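You operate a simulated robot arm through the tools that you are given. There is no shell and no other tool. Be economical: measure what you need, move in short steps, check, and stop when the job is done.

Carry out the task below with a simulated two-armed robot. There is one attempt and no reset: what you move stays moved.

TASK
Carry the cream pipe with both hands from arm one to arm two.
Fine: red and yellow stops down first, both up again after; no load bar may run full. Where these are worked on the way, their far stop is far enough and under half their travel is too little: yellow stop.

Only the result counts: the job must be done as asked and must still hold three seconds after the hand-in. Knocking over, shifting, dropping, spilling or breaking anything else fails it.

THE ROBOT
Two 7-joint arms with two-finger parallel grippers on one trunk, on a base that drives. Base frame: it is fixed to the floor where the robot stands at the start and does not move with it; the origin is under the middle of the robot, x ahead of it, y to its left, z up. Units: mm, rad, N and s.
The left shoulder is at the start at [70, 134, 1301], the right one opposite. With the tool pointing down near the work surface each hand reaches from about 100 to 540 mm from the robot's upright axis, wherever it stands, measured 20 degrees to its own side. Places, roughly: black shell [-500, 2500, 750]; black valve [-200, 1800, 1700]; blue bracket [0, 1250, 750]; blue nut [300, 600, 800]; brown knob [100, 1000, 900]; cream shell [-250, 2000, 750]; green bracket [0, 1250, 750]; green level [-250, 1750, 750]; green nut [0, 1500, 750]; grey shell [-500, 2250, 750]; orange nut [-100, 1600, 1300]; orange pipe [-250, 2250, 750]; orange stop [500, -100, 1900]; pink knob [200, 700, 900]; purple knob [-200, 1600, 1900]; red bracket [0, 1500, 750]. Payload 1.57 kg a hand.
The tool frame of a hand sits at the grasp point between the pads (the TCP): z along the fingers, y along the line on which they close. The tips reach 30 mm beyond it. The gripper opens to 80 mm. The fingers are 17 mm wide and 12 mm thick; the gripper's body (40 by 82 mm) begins 80 mm behind the TCP.
Orientation is told as [roll, pitch, yaw] about the base's x, y, z axes, in that order, counted from this pose: with the fingers straight down and closing along the base's y, the tool's x points along the base's -x, its y along +y and its z along -z.

THE INTERFACE
- The arms move only by the tool send_rows. It takes "left_series", "right_series" or both (then of equal length, played together; a hand with none holds still); each is a list of rows, each a list of 3 entries, a list of its own where there are three numbers: the turn, a rotation vector about the tool's x, y, z in units of 8 degrees (1.0 is 8 degrees), then the shift along the tool's x, y, z in units of 25 mm (1.0 is 25 mm), then the gripper command, from -1 (shut) to 1 (fully open), values between in proportion. In form: [[[rx, ry, rz], [tx, ty, tz], claw], ...]. A call has 1 to 8 rows; each row shifts and turns the commanded pose from where the row before left it, along the tool's axes as they then stand. A call with a number of a shift or a turn outside -1 to 1 is refused whole. Rows are played at 5 a second. More than 50 mm and 0.15 rad between two rows, or a gripper value outside its range, and nothing of the call is played. Where a pose cannot be reached the arm comes as near as it can. A force on the tool above 80 N (or 10 N above the force at the start of the call, whichever is more), or a blocked arm, ends the call early, and 0.2 s more pass. The fingers move at their own pace (about 153 mm/s each) and stop on an object; they squeeze with about 22 N. The grip force told is the motor's: it shows also when the fingers shut on nothing. Time passes only in rows, and 0.2 s behind the last, so rows that do not move let the fingers close. It gives the time, the measured TCP pose, the force on the tool (base axes), the opening and the grip force at its end, in the units of the frame above (readings bear some noise), with the torque about the TCP (base axes, N m) and any sound that the robot's microphone picked up.
- Cameras (640 x 400 px; columns grow to the right, rows downward): "scene" is now at [142.5, 0.4, 1530.4]; the picture's right is [0.16, -0.99, 0.00], its down [-0.61, -0.10, -0.79] and it looks along [0.78, 0.13, -0.62] (base axes); focal length 214 px, centre (320, 200). "left" rides on the left gripper at [72, 7, -122] in its tool frame; the picture's right is [-0.09, 1.00, 0.00], its down [-0.84, -0.08, -0.54] and it looks along [-0.54, -0.05, 0.84] (tool axes); focal length 238 px, centre (320, 200). "right" rides on the right gripper at [72, -7, -122] in its tool frame; the picture's right is [0.09, 1.00, 0.00], its down [-0.84, 0.08, -0.54] and it looks along [-0.54, 0.05, 0.84] (tool axes); focal length 238 px, centre (320, 200). There is no depth. A picture from a camera that has moved, and an enlarged one, comes with that camera's place and axes in the base frame and with its lens. The place of the scene camera against the robot may be out by one fixed shift of up to 18 mm in any direction.
- grab_frame(camera): a new picture of that camera. No time passes.
- move_column(by): slides the trunk up (or, below 0, down) by that many mm; the arms and the scene camera ride with it, the base frame stays. It gives what a move gives, with no picture.
- steer(legs): drives the robot by 1 to 6 legs, each [ahead, left, turn to the left] in mm, mm and rad, along the robot's own axes; the way and the turn of a leg run together, so that a leg with both is an arc; at most 1500 mm and 3.142 rad a leg. The arms and the cameras ride along, it lands a little off, and it stops where it bumps. It gives what a move gives.
- pan_tilt(pan, tilt): turns the head with the scene camera to pan (to the left, within 1.501 rad either way) and tilt (down, from -0.506 to 1.204), counted from straight ahead of the robot. It gives what a move gives.
- zoom(camera, box): a new picture of the part [left, top, right, bottom] of that camera's present view, enlarged. No time passes.
- job_done(): hands the job in; it is judged then, once.

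Work in short steps. Places have to be worked out from the pictures, the camera data and where the tool is seen: move nearer, look again, correct. Check each grasp and each placing, and mend what went wrong. You have 120 turns and 108 pictures in all, those below and enlarged ones among them. Open the grippers and draw the arms clear of the work before you hand the job in, unless the task says otherwise; then end with one line.

The tools are called after ">>>" by a JSON object that holds its "name" and its "arguments". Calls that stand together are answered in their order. send_rows: Moves the arms, as the interface text tells. Its arguments: {"type":"object","properties":{"left_series":{"type":"array","items":{"type":"array"}},"right_series":{"type":"array","items":{"type":"array"}}},"required":[]} The other tools are called the same way: move_column (by) slides the trunk up or down; steer (legs) drives the base; pan_tilt (pan, tilt) turns the head that bears the scene camera; grab_frame (camera) takes a picture; zoom (camera, box) takes an enlarged picture of a part of a camera's view; job_done () hands the job in.

At the start:

```text
clock: 0.0
left_tcp_pos: [422.2, 147.7, 1150.4]
left_ee_rot: [0.001, -0.001, 0.0]
left_force: [0.3, -0.5, -0.8]
left_moment: [0.01, 0.0, 0.0]
left_grip_width: 80.0
left_grasp_force: 0.1
right_tcp_pos: [374.9, -184.2, 1149.4]
right_ee_rot: [0.002, 0.001, -0.001]
right_force: [-0.1, 0.5, -0.8]
right_moment: [-0.02, 0.01, 0.0]
right_grip_width: 79.8
right_grasp_force: 0.1
trunk travel left (down, up): [-875.0, 65.0]
robot x, y, heading: [1.0, 1.7, 0.001]
head pan, tilt: [0.162, 0.667]
```

scene: 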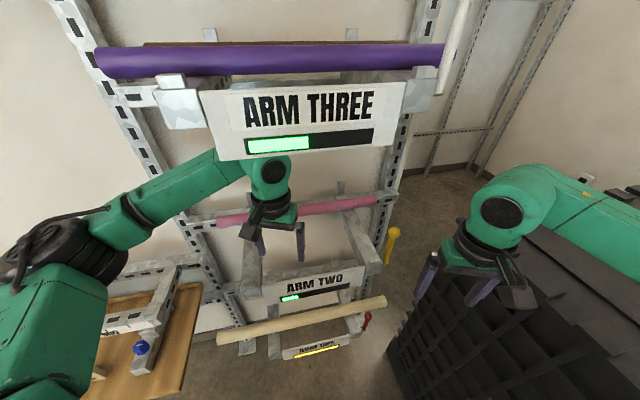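
right: 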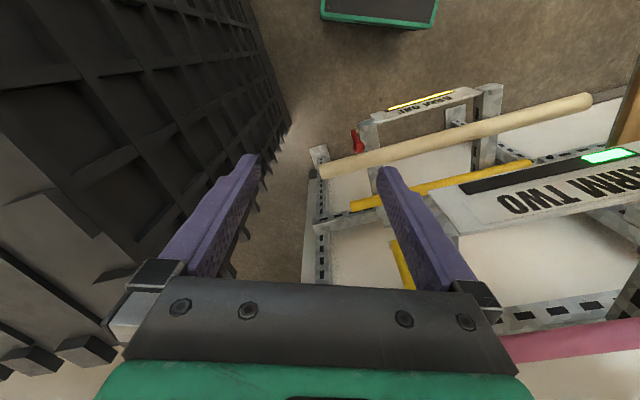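
left: 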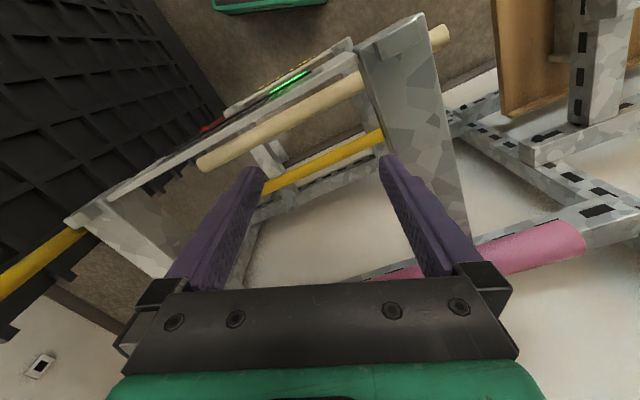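

I start by looking closer at the rack from the scene camera, especially the stops and the load bars.

>>> {"name": "zoom", "arguments": {"camera": "scene", "box": [200, 180, 420, 370]}}

>>> {"name": "zoom", "arguments": {"camera": "right", "box": [290, 60, 640, 340]}}

```text
2.11 times, centred on (310, 275) of scene
camera zoom: at [142.5, 0.4, 1530.4], right [0.16, -0.99, 0.0], down [-0.61, -0.1, -0.79], along [0.78, 0.13, -0.62], focal length 452 px, centre (341, 42)
```

zoom: 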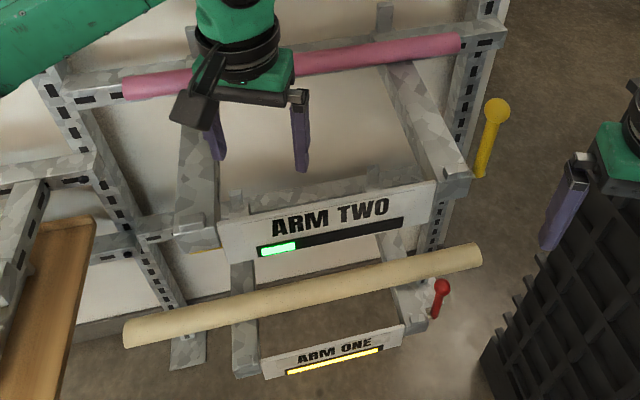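

```text
1.43 times, centred on (465, 200) of right
camera zoom: at [303.2, -191.1, 1272.0], right [-0.09, 1.0, 0.0], down [0.84, 0.08, 0.54], along [0.54, 0.05, -0.84], focal length 340 px, centre (113, 200)
```

zoom: 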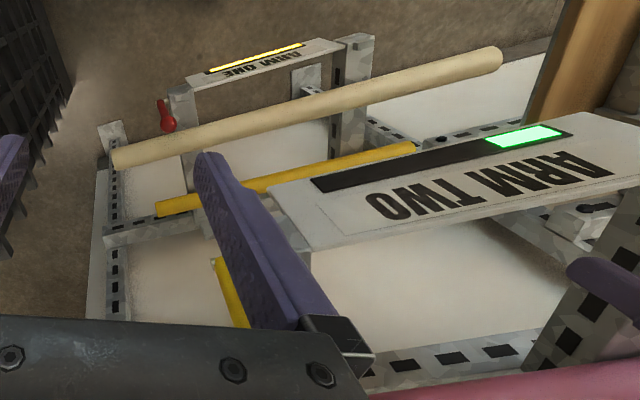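

The right end of the cream pipe looks to be near (567,-167,730), with the rack turned somewhat. The arms hang over it, so I back off a bit and look again from the new spot.

>>> {"name": "steer", "arguments": {"legs": [[-300, 0, 0]]}}

>>> {"name": "grab_frame", "arguments": {"camera": "scene"}}

>>> {"name": "grab_frame", "arguments": {"camera": "right"}}

>>> {"name": "grab_frame", "arguments": {"camera": "left"}}

```text
clock: 2.0
left_tcp_pos: [124.9, 148.1, 1149.7]
left_ee_rot: [-0.001, 0.003, -0.001]
left_force: [0.9, 0.1, -0.2]
left_moment: [0.01, 0.01, 0.0]
left_grip_width: 80.2
left_grasp_force: 0.0
right_tcp_pos: [79.5, -183.7, 1149.3]
right_ee_rot: [0.0, 0.002, -0.004]
right_force: [0.9, 0.4, -0.5]
right_moment: [-0.01, 0.01, 0.01]
right_grip_width: 80.0
right_grasp_force: 0.2
trunk travel left (down, up): [-875.0, 65.0]
robot x, y, heading: [-297.3, -1.5, 0.002]
head pan, tilt: [0.162, 0.667]
```

```text
102 pictures are left
camera scene: at [-152.6, 0.4, 1530.2], right [0.16, -0.99, 0.0], down [-0.61, -0.1, -0.78], along [0.77, 0.13, -0.62], focal length 214 px, centre (320, 200)
```

scene: 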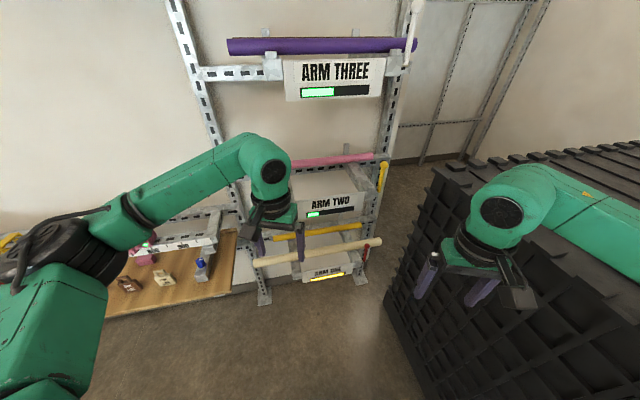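

```text
101 pictures are left
camera right: at [7.2, -191.3, 1271.4], right [-0.09, 1.0, 0.0], down [0.84, 0.07, 0.54], along [0.54, 0.05, -0.84], focal length 238 px, centre (320, 200)
```

right: 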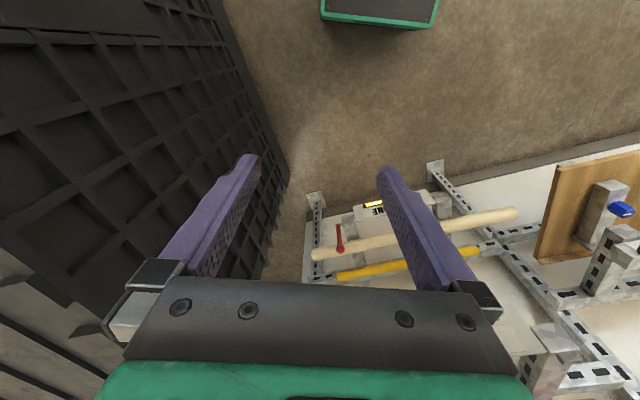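

```text
100 pictures are left
camera left: at [53.0, 155.0, 1271.6], right [0.09, 1.0, 0.0], down [0.84, -0.08, 0.54], along [0.54, -0.05, -0.84], focal length 238 px, centre (320, 200)
```

left: 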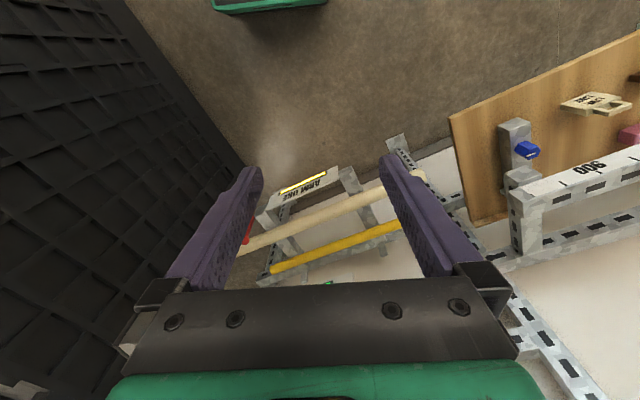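

Now the rack is in full view; I zoom on it to measure.

>>> {"name": "zoom", "arguments": {"camera": "scene", "box": [230, 130, 410, 310]}}

>>> {"name": "zoom", "arguments": {"camera": "right", "box": [290, 150, 530, 300]}}

```text
2.22 times, centred on (320, 220) of scene
camera zoom: at [-152.6, 0.4, 1530.2], right [0.16, -0.99, 0.0], down [-0.61, -0.1, -0.78], along [0.77, 0.13, -0.62], focal length 477 px, centre (320, 156)
```

zoom: 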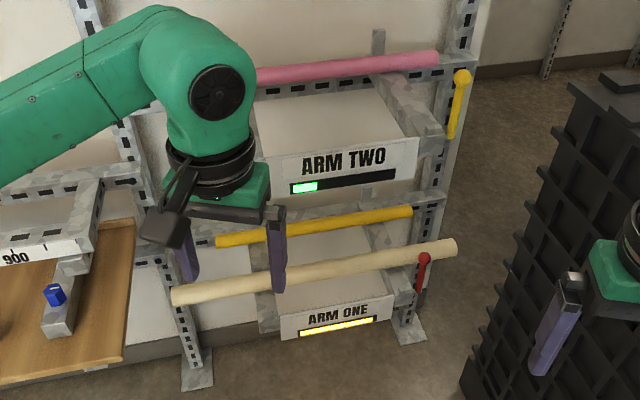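

```text
2.67 times, centred on (410, 225) of right
camera zoom: at [7.2, -191.3, 1271.4], right [-0.09, 1.0, 0.0], down [0.84, 0.07, 0.54], along [0.54, 0.05, -0.84], focal length 636 px, centre (80, 133)
```

zoom: 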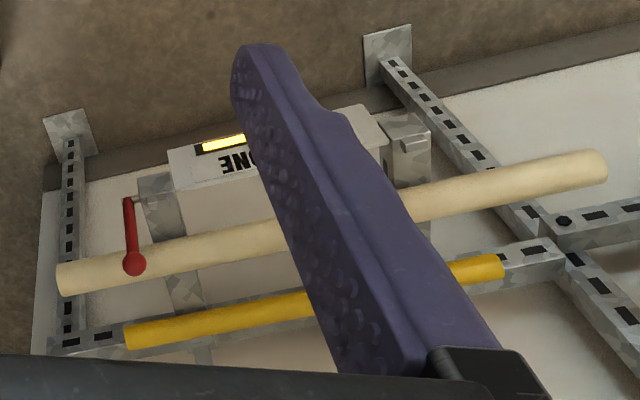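

By matching the right camera's two positions, I put the cream pipe from about (552,-167,743) to (352,399,719). It is 600 long and the rack is turned about 0.34 rad; the red ball is near (486,-90,778). I square the robot up to the rack and look again.

>>> {"name": "steer", "arguments": {"legs": [[0, 0, 0.34], [60, -135, 0]]}}

>>> {"name": "pan_tilt", "arguments": {"pan": 0.0, "tilt": 0.6}}

>>> {"name": "grab_frame", "arguments": {"camera": "scene"}}

>>> {"name": "zoom", "arguments": {"camera": "scene", "box": [220, 130, 420, 310]}}

```text
clock: 4.5
left_tcp_pos: [147.9, 177.7, 1149.5]
left_ee_rot: [-0.003, 0.0, 0.344]
left_force: [0.3, 0.5, -0.2]
left_moment: [-0.02, 0.0, 0.02]
left_grip_width: 80.0
left_grasp_force: 0.0
right_tcp_pos: [216.3, -149.7, 1150.3]
right_ee_rot: [-0.002, -0.002, 0.34]
right_force: [0.0, -0.1, -0.3]
right_moment: [-0.01, -0.02, -0.01]
right_grip_width: 80.2
right_grasp_force: 0.0
trunk travel left (down, up): [-875.0, 65.0]
robot x, y, heading: [-197.4, -102.5, 0.34]
head pan, tilt: [0.162, 0.667]
```

```text
clock: 5.2
left_tcp_pos: [150.6, 176.3, 1150.2]
left_ee_rot: [0.002, -0.001, 0.345]
left_force: [-1.0, -0.6, 0.1]
left_moment: [0.05, -0.01, 0.01]
left_grip_width: 80.1
left_grasp_force: 0.1
right_tcp_pos: [219.1, -151.9, 1149.3]
right_ee_rot: [0.0, 0.0, 0.339]
right_force: [-0.4, 0.2, 0.3]
right_moment: [-0.01, -0.06, -0.01]
right_grip_width: 80.2
right_grasp_force: 0.1
trunk travel left (down, up): [-875.0, 65.0]
robot x, y, heading: [-198.7, -102.6, 0.342]
head pan, tilt: [0.0, 0.6]
```

```text
97 pictures are left
camera scene: at [-58.6, -72.2, 1536.2], right [0.34, -0.94, 0.0], down [-0.53, -0.19, -0.82], along [0.78, 0.28, -0.57], focal length 214 px, centre (320, 200)
```

scene: 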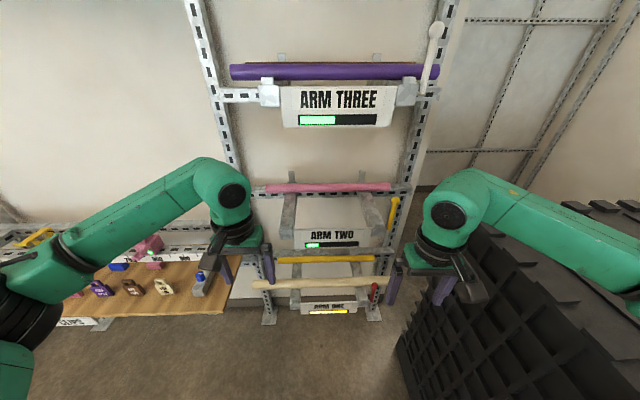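

```text
2.22 times, centred on (320, 220) of scene
camera zoom: at [-58.6, -72.2, 1536.2], right [0.34, -0.94, 0.0], down [-0.53, -0.19, -0.82], along [0.78, 0.28, -0.57], focal length 477 px, centre (320, 156)
```

zoom: 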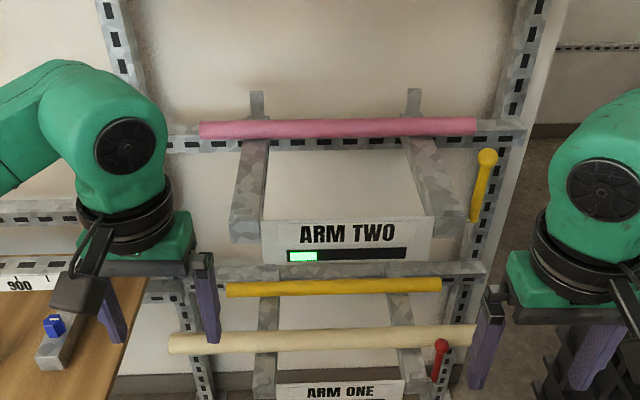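

The view is now square to the rack. I swing both hands from pointing down to pointing forward, easing them ahead as they turn.

>>> {"name": "send_rows", "arguments": {"right_series": [[[0, -1, 0], [-0.6, 0, 0.1], 1], [[0, -1, 0], [-0.6, 0, 0.15], 1], [[0, -1, 0], [-0.55, 0, 0.25], 1], [[0, -1, 0], [-0.5, 0, 0.3], 1], [[0, -1, 0], [-0.45, 0, 0.4], 1], [[0, -1, 0], [-0.4, 0, 0.45], 1], [[0, -1, 0], [-0.35, 0, 0.5], 1], [[0, -1, 0], [-0.3, 0, 0.55], 1]], "left_series": [[[0, -1, 0], [-0.5, 0, 0.1], 1], [[0, -1, 0], [-0.5, 0, 0.15], 1], [[0, -1, 0], [-0.45, 0, 0.2], 1], [[0, -1, 0], [-0.4, 0, 0.25], 1], [[0, -1, 0], [-0.35, 0, 0.3], 1], [[0, -1, 0], [-0.3, 0, 0.35], 1], [[0, -1, 0], [-0.25, 0, 0.4], 1], [[0, -1, 0], [-0.2, 0, 0.4], 1]]}}

>>> {"name": "send_rows", "arguments": {"right_series": [[[0, -1, 0], [-0.2, 0, 0.55], 1], [[0, -1, 0], [-0.1, 0, 0.6], 1], [[0, -1, 0], [0, 0, 0.6], 0], [[0, -0.25, 0], [0, 0, 0.2], 0]], "left_series": [[[0, -1, 0], [-0.1, 0, 0.4], 1], [[0, -1, 0], [0, 0, 0.4], 1], [[0, -1, 0], [0, 0, 0.2], 1], [[0, -0.25, 0], [0, 0, 0], 1]]}}

>>> {"name": "grab_frame", "arguments": {"camera": "scene"}}

>>> {"name": "grab_frame", "arguments": {"camera": "right"}}

```text
clock: 7.0
left_tcp_pos: [239.7, 209.9, 1133.8]
left_ee_rot: [-0.002, -1.117, 0.344]
left_force: [0.1, -0.4, -0.1]
left_moment: [0.0, 0.03, 0.02]
left_grip_width: 79.9
left_grasp_force: 0.1
right_tcp_pos: [333.3, -111.8, 1133.9]
right_ee_rot: [0.004, -1.118, 0.34]
right_force: [-0.1, -0.2, 0.0]
right_moment: [0.02, -0.04, 0.01]
right_grip_width: 79.9
right_grasp_force: 0.0
trunk travel left (down, up): [-875.0, 65.0]
robot x, y, heading: [-197.7, -105.6, 0.343]
head pan, tilt: [0.0, 0.6]
```

```text
clock: 8.0
left_tcp_pos: [243.7, 206.4, 1133.9]
left_ee_rot: [-0.004, -1.191, 0.34]
left_force: [0.8, 0.1, 0.0]
left_moment: [-0.03, 0.01, 0.02]
left_grip_width: 80.0
left_grasp_force: 0.1
left hand out of reach, approached as far as the arm can: row 1, 2, 3
right_tcp_pos: [334.2, -100.2, 1132.9]
right_ee_rot: [0.036, -1.165, 0.321]
right_force: [0.4, -0.7, 0.2]
right_moment: [0.01, 0.03, 0.02]
right_grip_width: 39.7
right_grasp_force: 0.0
right hand out of reach, approached as far as the arm can: row 1, 2, 3, 4
trunk travel left (down, up): [-875.0, 65.0]
robot x, y, heading: [-202.7, -105.6, 0.343]
head pan, tilt: [0.0, 0.6]
```

```text
95 pictures are left
camera scene: at [-57.8, -72.2, 1536.1], right [0.34, -0.94, 0.0], down [-0.53, -0.19, -0.82], along [0.78, 0.28, -0.57], focal length 214 px, centre (320, 200)
```

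scene: 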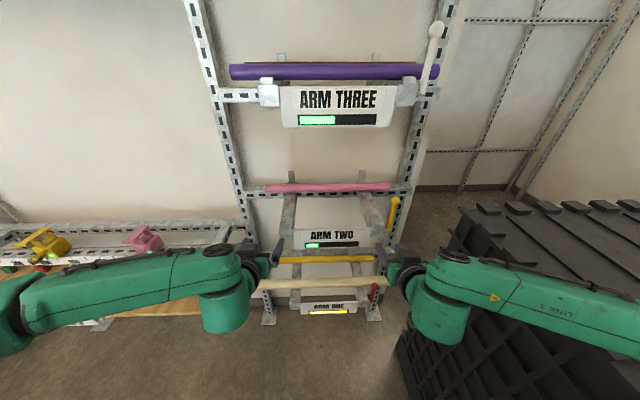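

```text
94 pictures are left
camera right: at [204.1, -156.0, 1114.6], right [-0.38, 0.92, -0.07], down [-0.18, 0.0, 0.98], along [0.91, 0.39, 0.16], focal length 238 px, centre (320, 200)
```

right: 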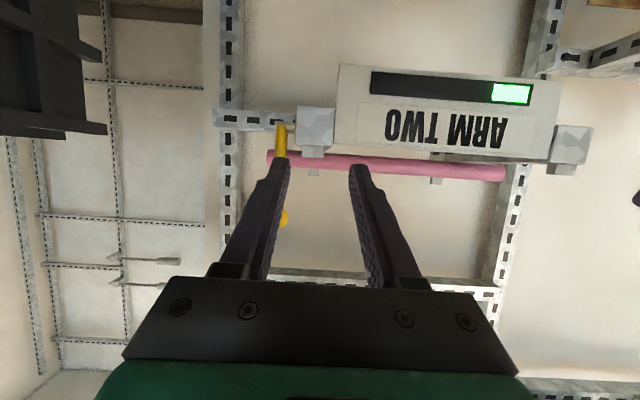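

Tilt tops out near −67° there, which is enough. I step the tilt back by one row to learn whether the commanded pose ran ahead.

>>> {"name": "send_rows", "arguments": {"right_series": [[[0, 1, 0], [0, 0, 0], 0]], "left_series": [[[0, 1, 0], [0, 0, 0], 1]]}}

```text
clock: 8.4
left_tcp_pos: [242.8, 205.4, 1134.1]
left_ee_rot: [-0.005, -1.05, 0.341]
left_force: [-0.1, -0.3, 0.3]
left_moment: [-0.01, 0.0, -0.01]
left_grip_width: 80.0
left_grasp_force: 0.0
right_tcp_pos: [337.9, -105.7, 1130.9]
right_ee_rot: [0.007, -1.049, 0.339]
right_force: [-0.4, -0.4, -0.2]
right_moment: [0.04, 0.0, 0.01]
right_grip_width: 40.2
right_grasp_force: 0.1
trunk travel left (down, up): [-875.0, 65.0]
robot x, y, heading: [-194.7, -103.8, 0.343]
head pan, tilt: [0.0, 0.6]
```

The commanded pose stays with the reached one, good. Before lowering the trunk I look to the right to check the elbow against the black crate.

>>> {"name": "pan_tilt", "arguments": {"pan": -0.9, "tilt": 0.8}}

>>> {"name": "grab_frame", "arguments": {"camera": "scene"}}

```text
clock: 9.6
left_tcp_pos: [242.4, 204.7, 1133.0]
left_ee_rot: [-0.004, -1.054, 0.342]
left_force: [0.0, -0.4, 1.0]
left_moment: [-0.01, 0.0, -0.03]
left_grip_width: 80.0
left_grasp_force: 0.1
right_tcp_pos: [338.2, -107.0, 1130.3]
right_ee_rot: [0.008, -1.047, 0.34]
right_force: [0.5, 0.1, 0.2]
right_moment: [-0.02, 0.0, 0.02]
right_grip_width: 39.8
right_grasp_force: 0.0
trunk travel left (down, up): [-875.0, 65.0]
robot x, y, heading: [-199.2, -103.6, 0.339]
head pan, tilt: [-0.901, 0.799]
```

```text
93 pictures are left
camera scene: at [-73.3, -144.6, 1519.3], right [-0.53, -0.85, 0.0], down [-0.61, 0.38, -0.7], along [0.59, -0.37, -0.72], focal length 214 px, centre (320, 200)
```

scene: 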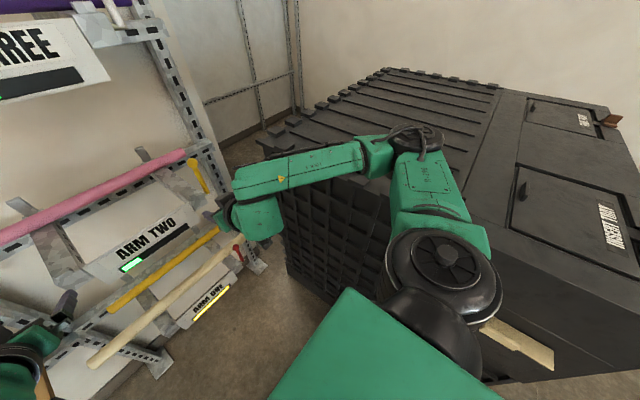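

The right elbow hangs out to about the machine's edge. I back off 150 mm while stretching the arms ahead by as much, so the elbows come in, then look again.

>>> {"name": "steer", "arguments": {"legs": [[-170, 50, 0]]}}

>>> {"name": "send_rows", "arguments": {"right_series": [[[0, 0, 0], [-0.5, 0, 0.866], 0], [[0, 0, 0], [-0.5, 0, 0.866], 0], [[0, 0, 0], [-0.5, 0, 0.866], 0], [[0, 0, 0], [-0.5, 0, 0.866], 0], [[0, 0, 0], [-0.5, 0, 0.866], 0], [[0, 0, 0], [-0.5, 0, 0.866], 0]], "left_series": [[[0, 0, 0], [-0.5, 0, 0.866], 1], [[0, 0, 0], [-0.5, 0, 0.866], 1], [[0, 0, 0], [-0.5, 0, 0.866], 1], [[0, 0, 0], [-0.5, 0, 0.866], 1], [[0, 0, 0], [-0.5, 0, 0.866], 1], [[0, 0, 0], [-0.5, 0, 0.866], 1]]}}

>>> {"name": "grab_frame", "arguments": {"camera": "scene"}}

```text
clock: 11.1
left_tcp_pos: [66.1, 196.4, 1132.4]
left_ee_rot: [-0.001, -1.049, 0.342]
left_force: [-0.1, -0.8, 0.0]
left_moment: [0.04, 0.03, -0.01]
left_grip_width: 80.1
left_grasp_force: 0.1
right_tcp_pos: [161.5, -116.4, 1129.4]
right_ee_rot: [0.01, -1.043, 0.339]
right_force: [-0.1, 0.5, -0.1]
right_moment: [0.05, -0.02, -0.01]
right_grip_width: 39.8
right_grasp_force: 0.1
trunk travel left (down, up): [-875.0, 65.0]
robot x, y, heading: [-376.3, -114.0, 0.347]
head pan, tilt: [-0.901, 0.799]
```

```text
clock: 12.5
left_tcp_pos: [205.3, 246.4, 1135.7]
left_ee_rot: [-0.006, -1.051, 0.345]
left_force: [0.1, 0.5, 0.2]
left_moment: [0.01, -0.03, -0.02]
left_grip_width: 80.0
left_grasp_force: 0.1
right_tcp_pos: [302.1, -66.6, 1127.7]
right_ee_rot: [0.005, -1.046, 0.341]
right_force: [0.1, 1.2, -0.3]
right_moment: [0.0, -0.04, -0.01]
right_grip_width: 40.2
right_grasp_force: 0.0
trunk travel left (down, up): [-875.0, 65.0]
robot x, y, heading: [-373.9, -114.6, 0.344]
head pan, tilt: [-0.901, 0.799]
```

```text
92 pictures are left
camera scene: at [-252.3, -153.9, 1519.2], right [-0.53, -0.85, 0.0], down [-0.61, 0.38, -0.7], along [0.59, -0.37, -0.72], focal length 214 px, centre (320, 200)
```

scene: 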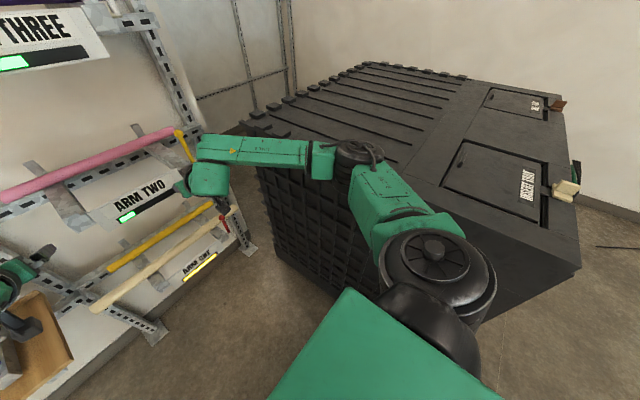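

The elbow is now clear of the machine by well over 100 mm and the hands are about 100 mm short of the rack. I lower the trunk by 340 to bring the right hand to the red ball's height, then look.

>>> {"name": "move_column", "arguments": {"by": -340}}

>>> {"name": "pan_tilt", "arguments": {"pan": -0.15, "tilt": 0.6}}

>>> {"name": "grab_frame", "arguments": {"camera": "scene"}}

>>> {"name": "grab_frame", "arguments": {"camera": "right"}}

```text
clock: 15.8
left_tcp_pos: [202.6, 246.4, 795.4]
left_ee_rot: [-0.005, -1.052, 0.344]
left_force: [-1.3, -0.2, -0.1]
left_moment: [-0.01, -0.01, 0.03]
left_grip_width: 80.0
left_grasp_force: 0.0
right_tcp_pos: [299.1, -66.8, 789.8]
right_ee_rot: [0.005, -1.047, 0.338]
right_force: [-0.2, 0.0, 0.2]
right_moment: [-0.02, -0.01, 0.02]
right_grip_width: 40.0
right_grasp_force: 0.1
trunk travel left (down, up): [-535.0, 405.0]
robot x, y, heading: [-377.5, -114.9, 0.345]
head pan, tilt: [-0.901, 0.799]
```

```text
clock: 16.9
left_tcp_pos: [202.3, 245.6, 794.4]
left_ee_rot: [-0.004, -1.053, 0.342]
left_force: [-0.5, 0.0, -0.2]
left_moment: [-0.03, 0.0, 0.01]
left_grip_width: 80.1
left_grasp_force: 0.0
right_tcp_pos: [300.0, -65.1, 790.3]
right_ee_rot: [0.007, -1.047, 0.34]
right_force: [0.2, -0.2, -0.7]
right_moment: [-0.02, -0.06, 0.0]
right_grip_width: 40.0
right_grasp_force: 0.0
trunk travel left (down, up): [-535.0, 405.0]
robot x, y, heading: [-378.6, -111.7, 0.347]
head pan, tilt: [-0.15, 0.6]
```

```text
91 pictures are left
camera scene: at [-235.9, -95.0, 1196.2], right [0.19, -0.98, 0.0], down [-0.55, -0.11, -0.82], along [0.81, 0.16, -0.57], focal length 214 px, centre (320, 200)
```

scene: 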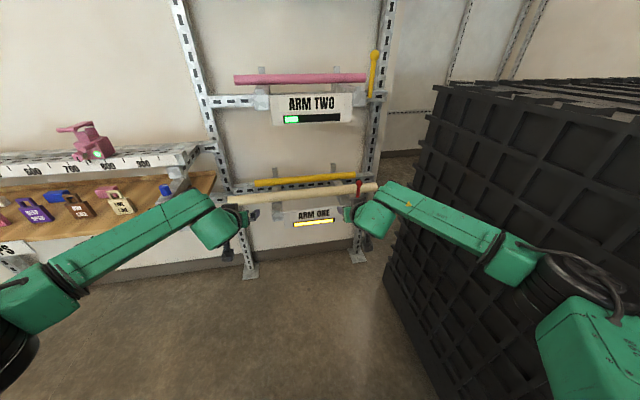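

```text
90 pictures are left
camera right: at [167.9, -121.7, 788.6], right [-0.38, 0.92, -0.08], down [-0.07, 0.05, 1.0], along [0.92, 0.39, 0.05], focal length 238 px, centre (320, 200)
```

right: 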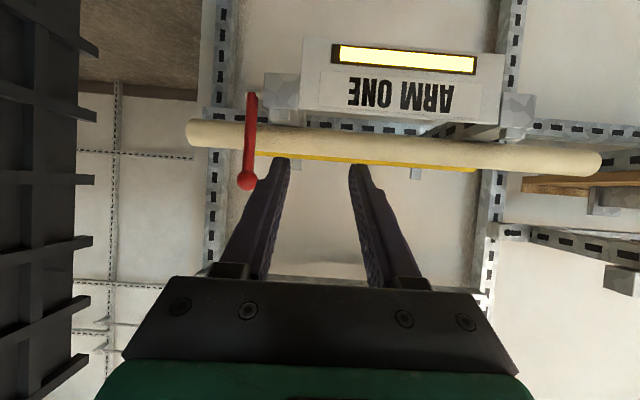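

The red ball measures (484,-91,786), with its pivot about 95 mm below it on a stub from the right prong. I slide the right hand 86 mm right and 90 mm forward, then look.

>>> {"name": "send_rows", "arguments": {"right_series": [[[0, 0, 0], [0, -0.86, 0], 0], [[0, 0, 0], [0, -0.86, 0], 0], [[0, 0, 0], [0, -0.86, 0], 0], [[0, 0, 0], [0, -0.86, 0], 0], [[0, 0, 0], [-0.5, 0, 0.866], 0], [[0, 0, 0], [-0.5, 0, 0.866], 0], [[0, 0, 0], [-0.5, 0, 0.866], 0], [[0, 0, 0], [-0.3, 0, 0.52], 0]]}}

>>> {"name": "grab_frame", "arguments": {"camera": "right"}}

>>> {"name": "grab_frame", "arguments": {"camera": "scene"}}

```text
clock: 18.7
left_tcp_pos: [204.4, 246.2, 796.2]
left_ee_rot: [-0.003, -1.054, 0.344]
left_force: [-0.4, 0.8, 0.1]
left_moment: [-0.01, 0.01, 0.0]
left_grip_width: 80.3
left_grasp_force: 0.1
right_tcp_pos: [413.3, -116.3, 787.7]
right_ee_rot: [0.008, -1.047, 0.341]
right_force: [-0.5, -0.4, 0.6]
right_moment: [-0.02, 0.01, 0.0]
right_grip_width: 39.9
right_grasp_force: 0.1
trunk travel left (down, up): [-535.0, 405.0]
robot x, y, heading: [-373.8, -117.0, 0.344]
head pan, tilt: [-0.15, 0.6]
```

```text
89 pictures are left
camera right: at [282.1, -172.0, 787.7], right [-0.38, 0.92, -0.08], down [-0.07, 0.05, 1.0], along [0.92, 0.39, 0.05], focal length 238 px, centre (320, 200)
```

right: 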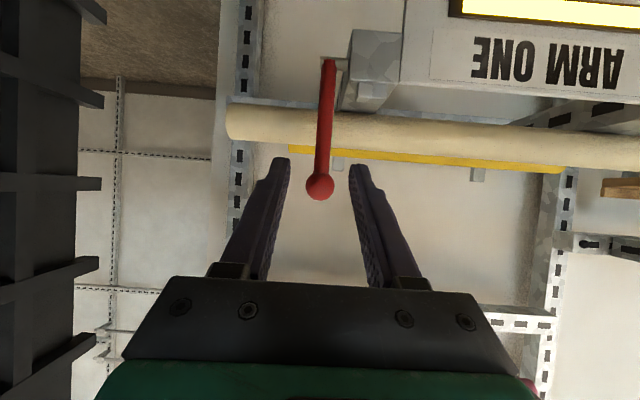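

```text
88 pictures are left
camera scene: at [-235.7, -94.6, 1196.1], right [0.19, -0.98, 0.0], down [-0.55, -0.11, -0.82], along [0.81, 0.16, -0.57], focal length 214 px, centre (320, 200)
```

scene: 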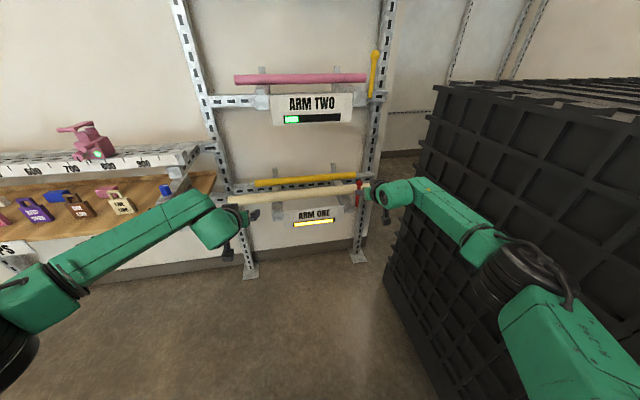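

Two sightings put the ball at (472,-93,786), with the lever nearly upright. I go forward 55 mm and close on the ball.

>>> {"name": "send_rows", "arguments": {"right_series": [[[0, 0, 0], [-0.37, 0.1, 0.63], 0], [[0, 0, 0], [-0.37, 0, 0.63], 0], [[0, 0, 0], [-0.37, 0, 0.63], 0], [[0, 0, 0], [0, 0, 0], -1], [[0, 0, 0], [0, 0, 0], -1], [[0, 0, 0], [0, 0, 0], -1]]}}

>>> {"name": "grab_frame", "arguments": {"camera": "right"}}

```text
clock: 20.1
left_tcp_pos: [203.2, 245.9, 795.5]
left_ee_rot: [-0.002, -1.053, 0.344]
left_force: [0.6, -0.7, 0.5]
left_moment: [-0.03, 0.0, 0.0]
left_grip_width: 79.9
left_grasp_force: 0.0
right_tcp_pos: [421.6, -113.3, 789.5]
right_ee_rot: [0.007, -1.049, 0.34]
right_force: [0.1, -1.4, 0.9]
right_moment: [-0.02, 0.02, 0.0]
right_grip_width: 0.1
right_grasp_force: 21.4
right hand out of reach, approached as far as the arm can: row 1, 2, 3
trunk travel left (down, up): [-535.0, 405.0]
robot x, y, heading: [-374.2, -115.9, 0.343]
head pan, tilt: [-0.15, 0.6]
```

```text
87 pictures are left
camera right: at [290.3, -168.0, 788.1], right [-0.38, 0.92, -0.08], down [-0.07, 0.05, 1.0], along [0.92, 0.38, 0.05], focal length 238 px, centre (320, 200)
```

right: 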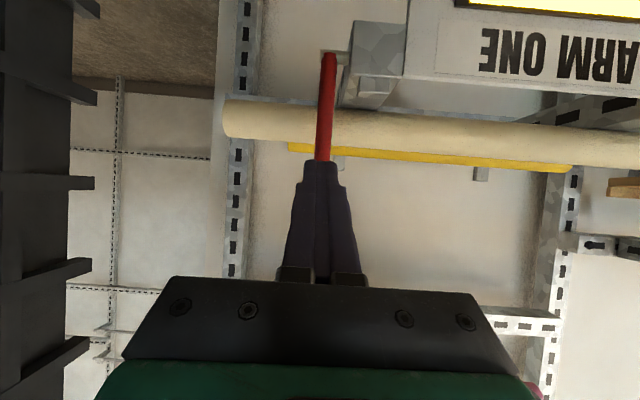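

The arm ran out of reach about 45 mm short, so the fingers shut on nothing. I open, draw the hand back 75 mm, drive 115 mm forward, and check.

>>> {"name": "send_rows", "arguments": {"right_series": [[[0, 0, 0], [0.5, 0, -0.866], 0], [[0, 0, 0], [0.5, 0, -0.866], 0], [[0, 0, 0], [0.5, 0, -0.866], 0]], "left_series": [[[0, 0, 0], [0.5, 0, -0.866], 0], [[0, 0, 0], [0.5, 0, -0.866], 0], [[0, 0, 0], [0.5, 0, -0.866], 0]]}}

>>> {"name": "steer", "arguments": {"legs": [[115, 0, 0]]}}

>>> {"name": "grab_frame", "arguments": {"camera": "right"}}

```text
clock: 20.9
left_tcp_pos: [130.5, 219.5, 796.5]
left_ee_rot: [-0.003, -1.053, 0.345]
left_force: [0.0, -0.1, 1.2]
left_moment: [0.0, 0.01, 0.01]
left_grip_width: 40.2
left_grasp_force: 0.1
right_tcp_pos: [349.6, -138.7, 788.2]
right_ee_rot: [0.009, -1.048, 0.338]
right_force: [0.4, 0.1, 0.0]
right_moment: [-0.02, 0.0, -0.02]
right_grip_width: 40.1
right_grasp_force: 0.0
trunk travel left (down, up): [-535.0, 405.0]
robot x, y, heading: [-374.6, -116.2, 0.34]
head pan, tilt: [-0.15, 0.6]
```

```text
clock: 22.1
left_tcp_pos: [240.6, 257.7, 795.7]
left_ee_rot: [-0.004, -1.053, 0.344]
left_force: [-0.9, -0.3, 0.2]
left_moment: [0.01, 0.01, 0.01]
left_grip_width: 39.6
left_grasp_force: 0.1
right_tcp_pos: [457.8, -100.2, 787.8]
right_ee_rot: [0.007, -1.047, 0.34]
right_force: [0.3, 0.4, -0.7]
right_moment: [0.0, 0.03, -0.01]
right_grip_width: 40.0
right_grasp_force: 0.1
trunk travel left (down, up): [-535.0, 405.0]
robot x, y, heading: [-271.6, -76.0, 0.346]
head pan, tilt: [-0.15, 0.6]
```

```text
86 pictures are left
camera right: at [327.1, -155.3, 787.0], right [-0.38, 0.92, -0.08], down [-0.07, 0.05, 1.0], along [0.92, 0.39, 0.05], focal length 238 px, centre (320, 200)
```

right: 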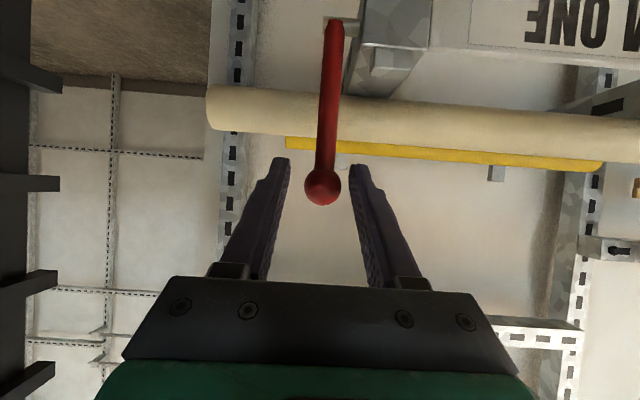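

The ball sits right between the fingers in the picture; I ease 10 mm further and close.

>>> {"name": "send_rows", "arguments": {"right_series": [[[0, 0, 0], [-0.2, 0, 0.35], 0], [[0, 0, 0], [0, 0, 0], -1], [[0, 0, 0], [0, 0, 0], -1], [[0, 0, 0], [0, 0, 0], -1]]}}

>>> {"name": "grab_frame", "arguments": {"camera": "right"}}

```text
clock: 23.1
left_tcp_pos: [239.7, 257.8, 795.0]
left_ee_rot: [-0.004, -1.055, 0.345]
left_force: [0.4, -0.7, 0.0]
left_moment: [0.01, 0.0, 0.01]
left_grip_width: 40.2
left_grasp_force: 0.1
right_tcp_pos: [467.4, -96.2, 789.0]
right_ee_rot: [0.008, -1.048, 0.342]
right_force: [-5.8, -0.7, -0.7]
right_moment: [0.09, 0.14, 0.04]
right_grip_width: 24.9
right_grasp_force: 35.9
trunk travel left (down, up): [-535.0, 405.0]
robot x, y, heading: [-273.1, -77.9, 0.342]
head pan, tilt: [-0.15, 0.6]
```

```text
85 pictures are left
camera right: at [335.5, -151.9, 787.7], right [-0.38, 0.92, -0.08], down [-0.07, 0.05, 1.0], along [0.92, 0.39, 0.05], focal length 238 px, centre (320, 200)
```

right: 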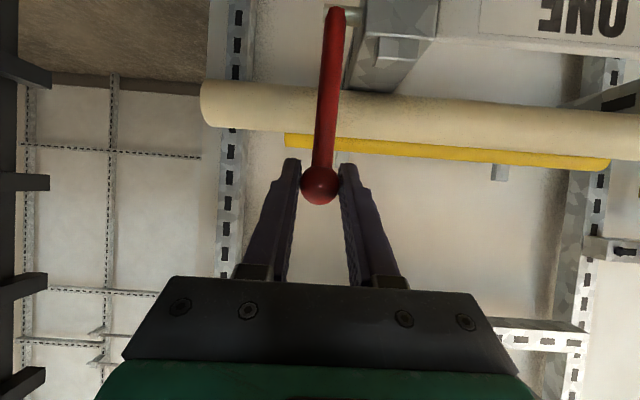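

I have the ball (24.9 mm wide). I swing it 30° toward the robot along an arc of about 97 mm and watch the force.

>>> {"name": "send_rows", "arguments": {"right_series": [[[0, 0, 0], [0.31, 0, -0.4], -1], [[0, 0, 0], [0.31, 0, -0.4], -1], [[0, 0, 0], [0.4, 0, -0.31], -1], [[0, 0, 0], [0.4, 0, -0.31], -1]]}}

>>> {"name": "grab_frame", "arguments": {"camera": "right"}}

```text
clock: 24.1
left_tcp_pos: [239.9, 257.2, 795.6]
left_ee_rot: [-0.004, -1.054, 0.344]
left_force: [1.1, -0.5, -0.1]
left_moment: [0.01, 0.0, -0.01]
left_grip_width: 40.0
left_grasp_force: 0.0
right_tcp_pos: [422.7, -113.8, 773.9]
right_ee_rot: [0.007, -1.045, 0.338]
right_force: [0.5, -0.1, 0.4]
right_moment: [-0.01, 0.02, 0.0]
right_grip_width: 0.0
right_grasp_force: 21.2
trunk travel left (down, up): [-535.0, 405.0]
robot x, y, heading: [-269.5, -77.8, 0.349]
head pan, tilt: [-0.15, 0.6]
```

```text
84 pictures are left
camera right: at [290.7, -169.3, 773.0], right [-0.38, 0.92, -0.08], down [-0.07, 0.05, 1.0], along [0.92, 0.38, 0.05], focal length 238 px, centre (320, 200)
```

right: 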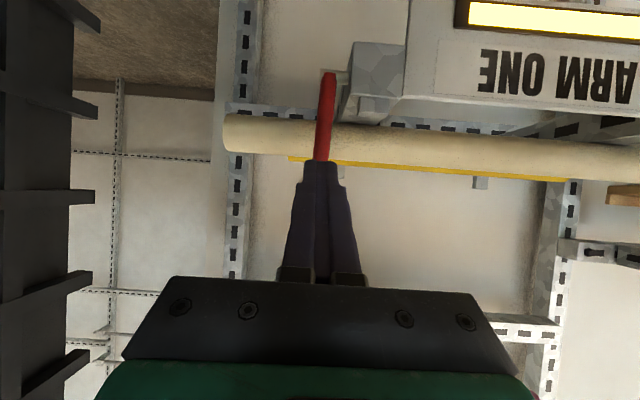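

The ball slid out of the flat pads, so it needs a hook rather than friction. I draw back, tilt to 45°, and roll the hand 90° so one finger can go behind the ball and the other in front of it.

>>> {"name": "send_rows", "arguments": {"right_series": [[[0, 0, 0], [0.5, 0, -0.866], 0], [[0, 1, 0], [0.3, 0, -0.5], 0], [[0, 1, 0], [0, 0, 0], 0], [[0, 0, -1], [0, 0, 0], 0], [[0, 0, -1], [0, 0, 0], 0], [[0, 0, -1], [0, 0, 0], 0], [[0, 0, -1], [0, 0, 0], 0], [[0, 0, -1], [0, 0, 0], 0]]}}

>>> {"name": "send_rows", "arguments": {"right_series": [[[0, 0, -1], [0, 0, 0], 0], [[0, 0, -1], [0, 0, 0], 0], [[0, 0, -1], [0, 0, 0], 0], [[0, 0, -1], [0, 0, 0], 0], [[0, 0, -1], [0, 0, 0], 0], [[0, 0, -1], [0, 0, 0], 0], [[0, 0, -0.25], [0, 0, 0], 0]]}}

>>> {"name": "grab_frame", "arguments": {"camera": "right"}}

>>> {"name": "grab_frame", "arguments": {"camera": "scene"}}

```text
clock: 25.9
left_tcp_pos: [237.9, 257.3, 794.9]
left_ee_rot: [-0.005, -1.053, 0.346]
left_force: [-0.8, -0.3, 1.4]
left_moment: [-0.04, 0.01, -0.01]
left_grip_width: 39.9
left_grasp_force: 0.1
right_tcp_pos: [366.9, -104.2, 775.6]
right_ee_rot: [-0.485, -0.62, 1.148]
right_force: [0.2, -0.3, 0.6]
right_moment: [0.05, -0.02, 0.03]
right_grip_width: 40.0
right_grasp_force: 0.1
right hand out of reach, approached as far as the arm can: row 7, 8
trunk travel left (down, up): [-535.0, 405.0]
robot x, y, heading: [-271.5, -77.6, 0.346]
head pan, tilt: [-0.15, 0.6]
```

```text
clock: 27.5
left_tcp_pos: [240.8, 257.9, 795.1]
left_ee_rot: [-0.002, -1.054, 0.344]
left_force: [-0.4, 0.3, 0.5]
left_moment: [0.01, 0.03, -0.01]
left_grip_width: 40.0
left_grasp_force: 0.0
right_tcp_pos: [300.2, -57.7, 718.2]
right_ee_rot: [-0.766, -0.103, 1.851]
right_force: [-0.1, 0.0, -1.0]
right_moment: [0.02, 0.01, 0.01]
right_grip_width: 40.0
right_grasp_force: 0.1
right hand out of reach, approached as far as the arm can: row 1, 2, 3, 4, 5, 6, 7
trunk travel left (down, up): [-535.0, 405.0]
robot x, y, heading: [-269.0, -75.3, 0.342]
head pan, tilt: [-0.15, 0.6]
```

```text
83 pictures are left
camera right: at [245.5, -158.1, 803.6], right [-0.68, -0.22, -0.7], down [-0.63, 0.65, 0.42], along [0.36, 0.73, -0.58], focal length 238 px, centre (320, 200)
```

right: 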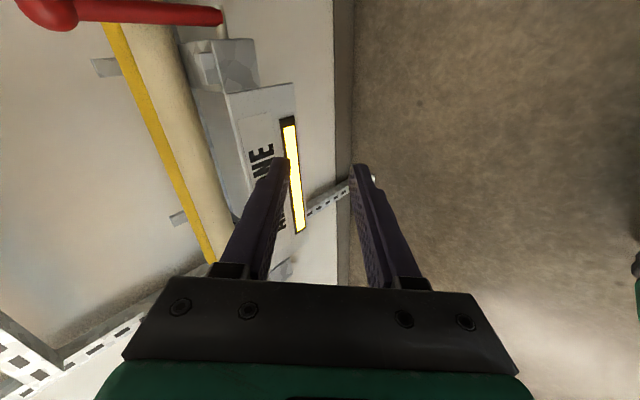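

```text
82 pictures are left
camera scene: at [-128.6, -56.4, 1196.2], right [0.19, -0.98, 0.0], down [-0.55, -0.11, -0.82], along [0.81, 0.16, -0.57], focal length 214 px, centre (320, 200)
```

scene: 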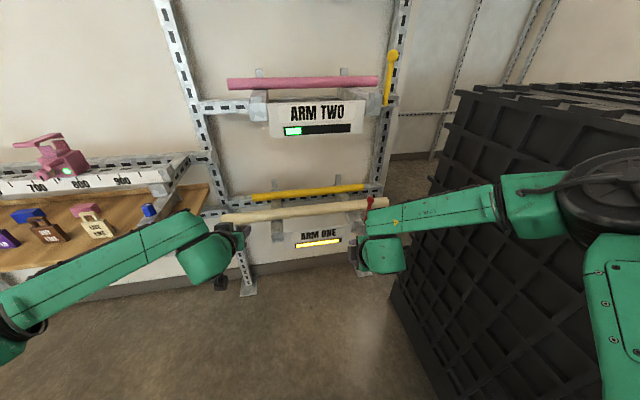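

The roll was reached only by giving up position, so this side is awkward. I unroll and try the other way round, camera inward.

>>> {"name": "send_rows", "arguments": {"right_series": [[[0, 0, 1], [0, 0, -0.5], 0], [[0, 0, 1], [0.4, -0.5, -0.5], 0], [[0, 0, 1], [0.4, -0.5, -0.5], 0], [[0, 0, 1], [0.4, -0.3, -0.3], 0], [[0, 0, 1], [0.2, -0.3, -0.3], 0], [[0, 0, 1], [0, 0, 0], 0], [[0, 0, 1], [0, 0, 0], 0], [[0, 0, 1], [0, 0, 0], 0]]}}

>>> {"name": "send_rows", "arguments": {"right_series": [[[0, 0, 1], [0, 0, 0], 0], [[0, 0, 1], [0, 0, 0], 0], [[0, 0, 1], [0, 0, 0], 0], [[0, 0, 1], [0, 0, 0], 0], [[0, 0, 1], [0, 0, 0], 0], [[0, 0, 1], [0, 0, 0], 0]]}}

>>> {"name": "send_rows", "arguments": {"right_series": [[[0, 0, 1], [0, 0, 0], 0], [[0, 0, 1], [0, 0, 0], 0], [[0, 0, 1], [0, 0, 0], 0], [[0, 0, 1], [0, 0, 0], 0]]}}

```text
clock: 29.3
left_tcp_pos: [240.1, 257.9, 797.1]
left_ee_rot: [-0.004, -1.054, 0.344]
left_force: [-1.5, 0.8, 0.1]
left_moment: [0.01, -0.02, 0.01]
left_grip_width: 40.0
left_grasp_force: 0.1
right_tcp_pos: [298.4, -111.2, 770.1]
right_ee_rot: [-0.278, -0.723, 0.794]
right_force: [0.5, 0.1, -0.7]
right_moment: [-0.01, -0.01, 0.0]
right_grip_width: 40.1
right_grasp_force: 0.0
trunk travel left (down, up): [-535.0, 405.0]
robot x, y, heading: [-272.7, -75.5, 0.344]
head pan, tilt: [-0.15, 0.6]
```

```text
clock: 30.7
left_tcp_pos: [238.9, 257.5, 796.6]
left_ee_rot: [-0.004, -1.053, 0.344]
left_force: [-0.1, 0.5, 0.1]
left_moment: [0.03, -0.01, 0.01]
left_grip_width: 40.0
left_grasp_force: 0.1
right_tcp_pos: [299.0, -110.9, 769.8]
right_ee_rot: [0.455, -0.638, -0.303]
right_force: [-0.1, 0.2, 0.3]
right_moment: [0.0, 0.03, 0.01]
right_grip_width: 40.0
right_grasp_force: 0.1
trunk travel left (down, up): [-535.0, 405.0]
robot x, y, heading: [-266.0, -77.2, 0.346]
head pan, tilt: [-0.15, 0.6]
```

```text
clock: 31.7
left_tcp_pos: [239.8, 258.0, 795.4]
left_ee_rot: [-0.004, -1.053, 0.344]
left_force: [-0.4, 0.8, -0.2]
left_moment: [0.0, 0.0, -0.01]
left_grip_width: 39.9
left_grasp_force: 0.0
right_tcp_pos: [298.9, -110.6, 770.3]
right_ee_rot: [0.707, -0.323, -0.828]
right_force: [-1.0, -0.3, -0.2]
right_moment: [-0.01, -0.02, 0.05]
right_grip_width: 39.9
right_grasp_force: 0.1
trunk travel left (down, up): [-535.0, 405.0]
robot x, y, heading: [-271.1, -80.0, 0.34]
head pan, tilt: [-0.15, 0.6]
```

Rolling this way holds position. I finish the last ~29° and take a picture.

>>> {"name": "send_rows", "arguments": {"right_series": [[[0, 0, 1], [0, 0, 0], 0], [[0, 0, 1], [0, 0, 0], 0], [[0, 0, 1], [0, 0, 0], 0], [[0, 0, 0.65], [0, 0, 0], 0]]}}

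>>> {"name": "grab_frame", "arguments": {"camera": "right"}}

>>> {"name": "grab_frame", "arguments": {"camera": "scene"}}

```text
clock: 32.7
left_tcp_pos: [238.7, 257.8, 796.3]
left_ee_rot: [-0.005, -1.053, 0.345]
left_force: [-0.4, -0.5, 0.8]
left_moment: [-0.03, -0.01, 0.02]
left_grip_width: 40.0
left_grasp_force: 0.1
right_tcp_pos: [298.4, -111.1, 771.0]
right_ee_rot: [0.766, 0.025, -1.206]
right_force: [-0.3, 0.2, 0.2]
right_moment: [0.03, 0.0, 0.02]
right_grip_width: 40.3
right_grasp_force: 0.0
trunk travel left (down, up): [-535.0, 405.0]
robot x, y, heading: [-269.8, -77.7, 0.345]
head pan, tilt: [-0.15, 0.6]
```

```text
81 pictures are left
camera right: at [189.5, -78.4, 855.9], right [0.64, 0.33, 0.69], down [0.0, -0.91, 0.42], along [0.77, -0.27, -0.58], focal length 238 px, centre (320, 200)
```

right: 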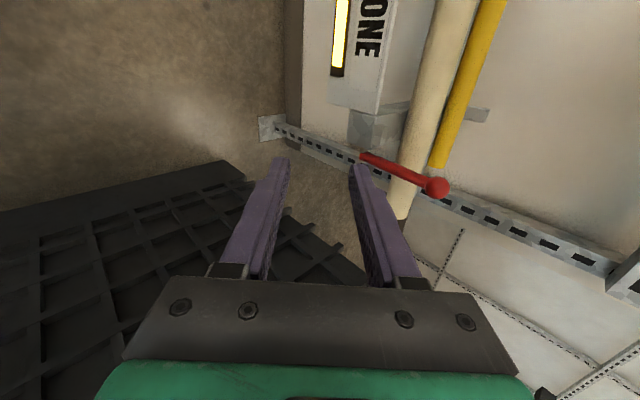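

```text
80 pictures are left
camera scene: at [-128.6, -56.4, 1196.2], right [0.19, -0.98, 0.0], down [-0.55, -0.11, -0.82], along [0.81, 0.16, -0.57], focal length 214 px, centre (320, 200)
```

scene: 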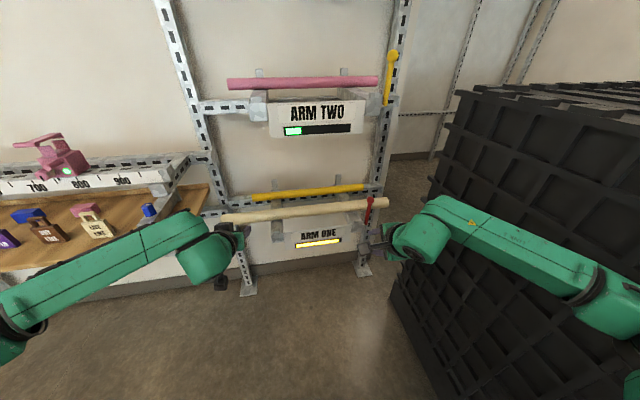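

This gives a clear side view: ball about (475,-93,786), and the fingers straddle it fore and aft. I raise the right hand 69, shift it right 41, pull the left hand back, then drive forward 120.

>>> {"name": "send_rows", "arguments": {"right_series": [[[0, 0, 0], [-0.41, 0.476, -0.497], 0.5], [[0, 0, 0], [-0.41, 0.476, -0.497], 0.5], [[0, 0, 0], [-0.41, 0.476, -0.497], 0.5], [[0, 0, 0], [-0.41, 0.476, -0.497], 0.5]], "left_series": [[[0, 0, 0], [0.5, 0, -0.866], 1], [[0, 0, 0], [0.5, 0, -0.866], 1], [[0, 0, 0], [0.5, 0, -0.866], 1], [[0, 0, 0], [0.5, 0, -0.866], 1]]}}

>>> {"name": "steer", "arguments": {"legs": [[115, 0, 0]]}}

>>> {"name": "grab_frame", "arguments": {"camera": "right"}}

```text
clock: 33.7
left_tcp_pos: [144.5, 223.0, 795.2]
left_ee_rot: [-0.004, -1.053, 0.344]
left_force: [0.6, 0.3, -0.3]
left_moment: [0.04, 0.03, 0.01]
left_grip_width: 79.9
left_grasp_force: 0.1
right_tcp_pos: [312.6, -151.3, 838.2]
right_ee_rot: [0.763, 0.023, -1.205]
right_force: [1.0, 0.8, 0.5]
right_moment: [0.04, 0.03, -0.01]
right_grip_width: 60.2
right_grasp_force: 0.0
trunk travel left (down, up): [-535.0, 405.0]
robot x, y, heading: [-269.7, -75.3, 0.346]
head pan, tilt: [-0.15, 0.6]
```

```text
clock: 35.0
left_tcp_pos: [254.3, 262.5, 795.5]
left_ee_rot: [-0.003, -1.051, 0.343]
left_force: [0.1, -0.5, -0.1]
left_moment: [-0.01, 0.0, 0.0]
left_grip_width: 80.1
left_grasp_force: 0.0
right_tcp_pos: [420.6, -111.6, 837.5]
right_ee_rot: [0.764, 0.02, -1.205]
right_force: [0.2, 0.7, 0.2]
right_moment: [0.01, 0.03, 0.01]
right_grip_width: 59.9
right_grasp_force: 0.1
trunk travel left (down, up): [-535.0, 405.0]
robot x, y, heading: [-161.5, -43.1, 0.345]
head pan, tilt: [-0.15, 0.6]
```

```text
79 pictures are left
camera right: at [312.2, -79.6, 922.6], right [0.64, 0.33, 0.69], down [0.0, -0.9, 0.43], along [0.77, -0.27, -0.58], focal length 238 px, centre (320, 200)
```

right: 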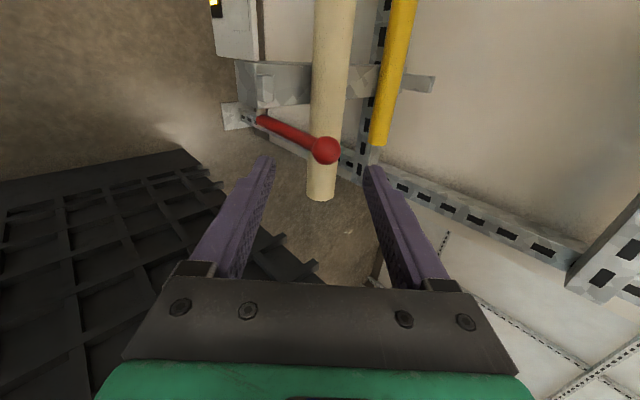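

Ball lies about 5 mm toward the upper finger and 76 mm ahead along the tool. I open fully, shift the hand back-down 13 mm so the upper finger will sit just behind the ball, and go in 72 mm.

>>> {"name": "send_rows", "arguments": {"right_series": [[[0, 0, 0], [0, -0.26, 0], 1], [[0, 0, 0], [0, -0.26, 0.2], 1], [[0, 0, 0], [0, 0, 0.9], 1], [[0, 0, 0], [0, 0, 0.9], 1], [[0, 0, 0], [0, 0, 0.88], 1]]}}

>>> {"name": "grab_frame", "arguments": {"camera": "right"}}

```text
clock: 36.1
left_tcp_pos: [253.5, 263.0, 794.4]
left_ee_rot: [-0.002, -1.053, 0.345]
left_force: [0.7, -0.1, 0.3]
left_moment: [0.01, 0.01, 0.02]
left_grip_width: 79.9
left_grasp_force: 0.0
right_tcp_pos: [459.4, -97.1, 777.4]
right_ee_rot: [0.765, 0.021, -1.204]
right_force: [-0.2, -0.2, 0.4]
right_moment: [-0.01, 0.01, -0.03]
right_grip_width: 80.1
right_grasp_force: 0.1
trunk travel left (down, up): [-535.0, 405.0]
robot x, y, heading: [-160.3, -35.1, 0.346]
head pan, tilt: [-0.15, 0.6]
```

```text
78 pictures are left
camera right: at [349.4, -65.1, 861.9], right [0.64, 0.33, 0.69], down [0.0, -0.9, 0.43], along [0.77, -0.27, -0.58], focal length 238 px, centre (320, 200)
```

right: 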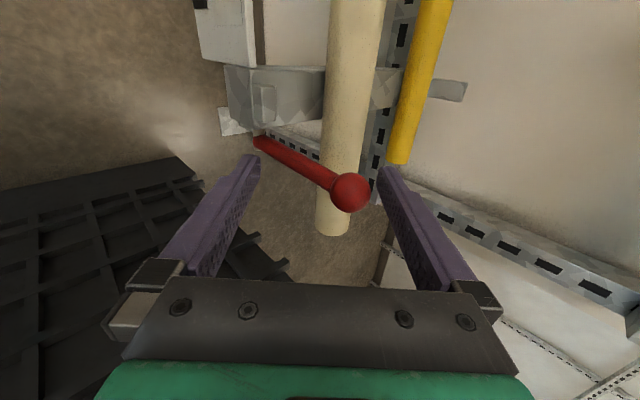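

The ball is caged with the upper finger behind it. I pull back and start down along the arc by 30°.

>>> {"name": "send_rows", "arguments": {"right_series": [[[0, 0, 0], [0, -0.29, -0.28], 1], [[0, 0, 0], [0, -0.4, -0.3], 1], [[0, 0, 0], [0, -0.4, -0.3], 1], [[0, 0, 0], [0, -0.47, -0.18], 1], [[0, 0, 0], [0, -0.47, -0.18], 1]]}}

>>> {"name": "grab_frame", "arguments": {"camera": "right"}}

```text
clock: 37.0
left_tcp_pos: [253.8, 263.4, 795.6]
left_ee_rot: [-0.003, -1.054, 0.347]
left_force: [-0.4, -1.7, -0.3]
left_moment: [0.0, 0.0, -0.04]
left_grip_width: 79.8
left_grasp_force: 0.0
right_tcp_pos: [436.1, -106.4, 787.4]
right_ee_rot: [0.815, 0.024, -1.2]
right_force: [7.0, 1.8, 5.2]
right_moment: [0.14, -0.45, 0.04]
right_grip_width: 79.8
right_grasp_force: 0.1
trunk travel left (down, up): [-535.0, 405.0]
robot x, y, heading: [-161.3, -37.4, 0.348]
head pan, tilt: [-0.15, 0.6]
stopped in row 4 (right hand): the force on the tool passed its limit (the readings are from after the stop); the commanded pose is now the measured one
```

```text
77 pictures are left
camera right: at [322.7, -75.6, 868.6], right [0.61, 0.32, 0.73], down [-0.01, -0.91, 0.41], along [0.79, -0.26, -0.55], focal length 238 px, centre (320, 200)
```

right: 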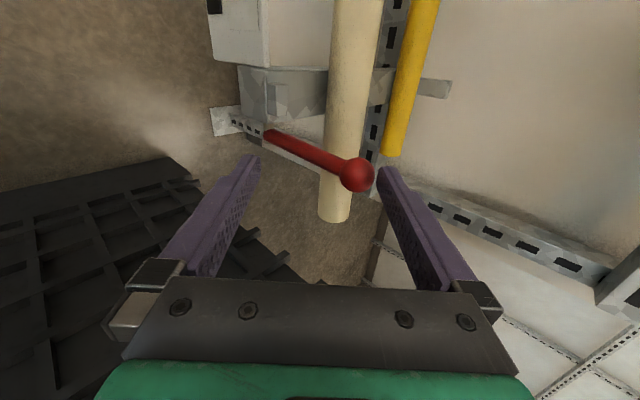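

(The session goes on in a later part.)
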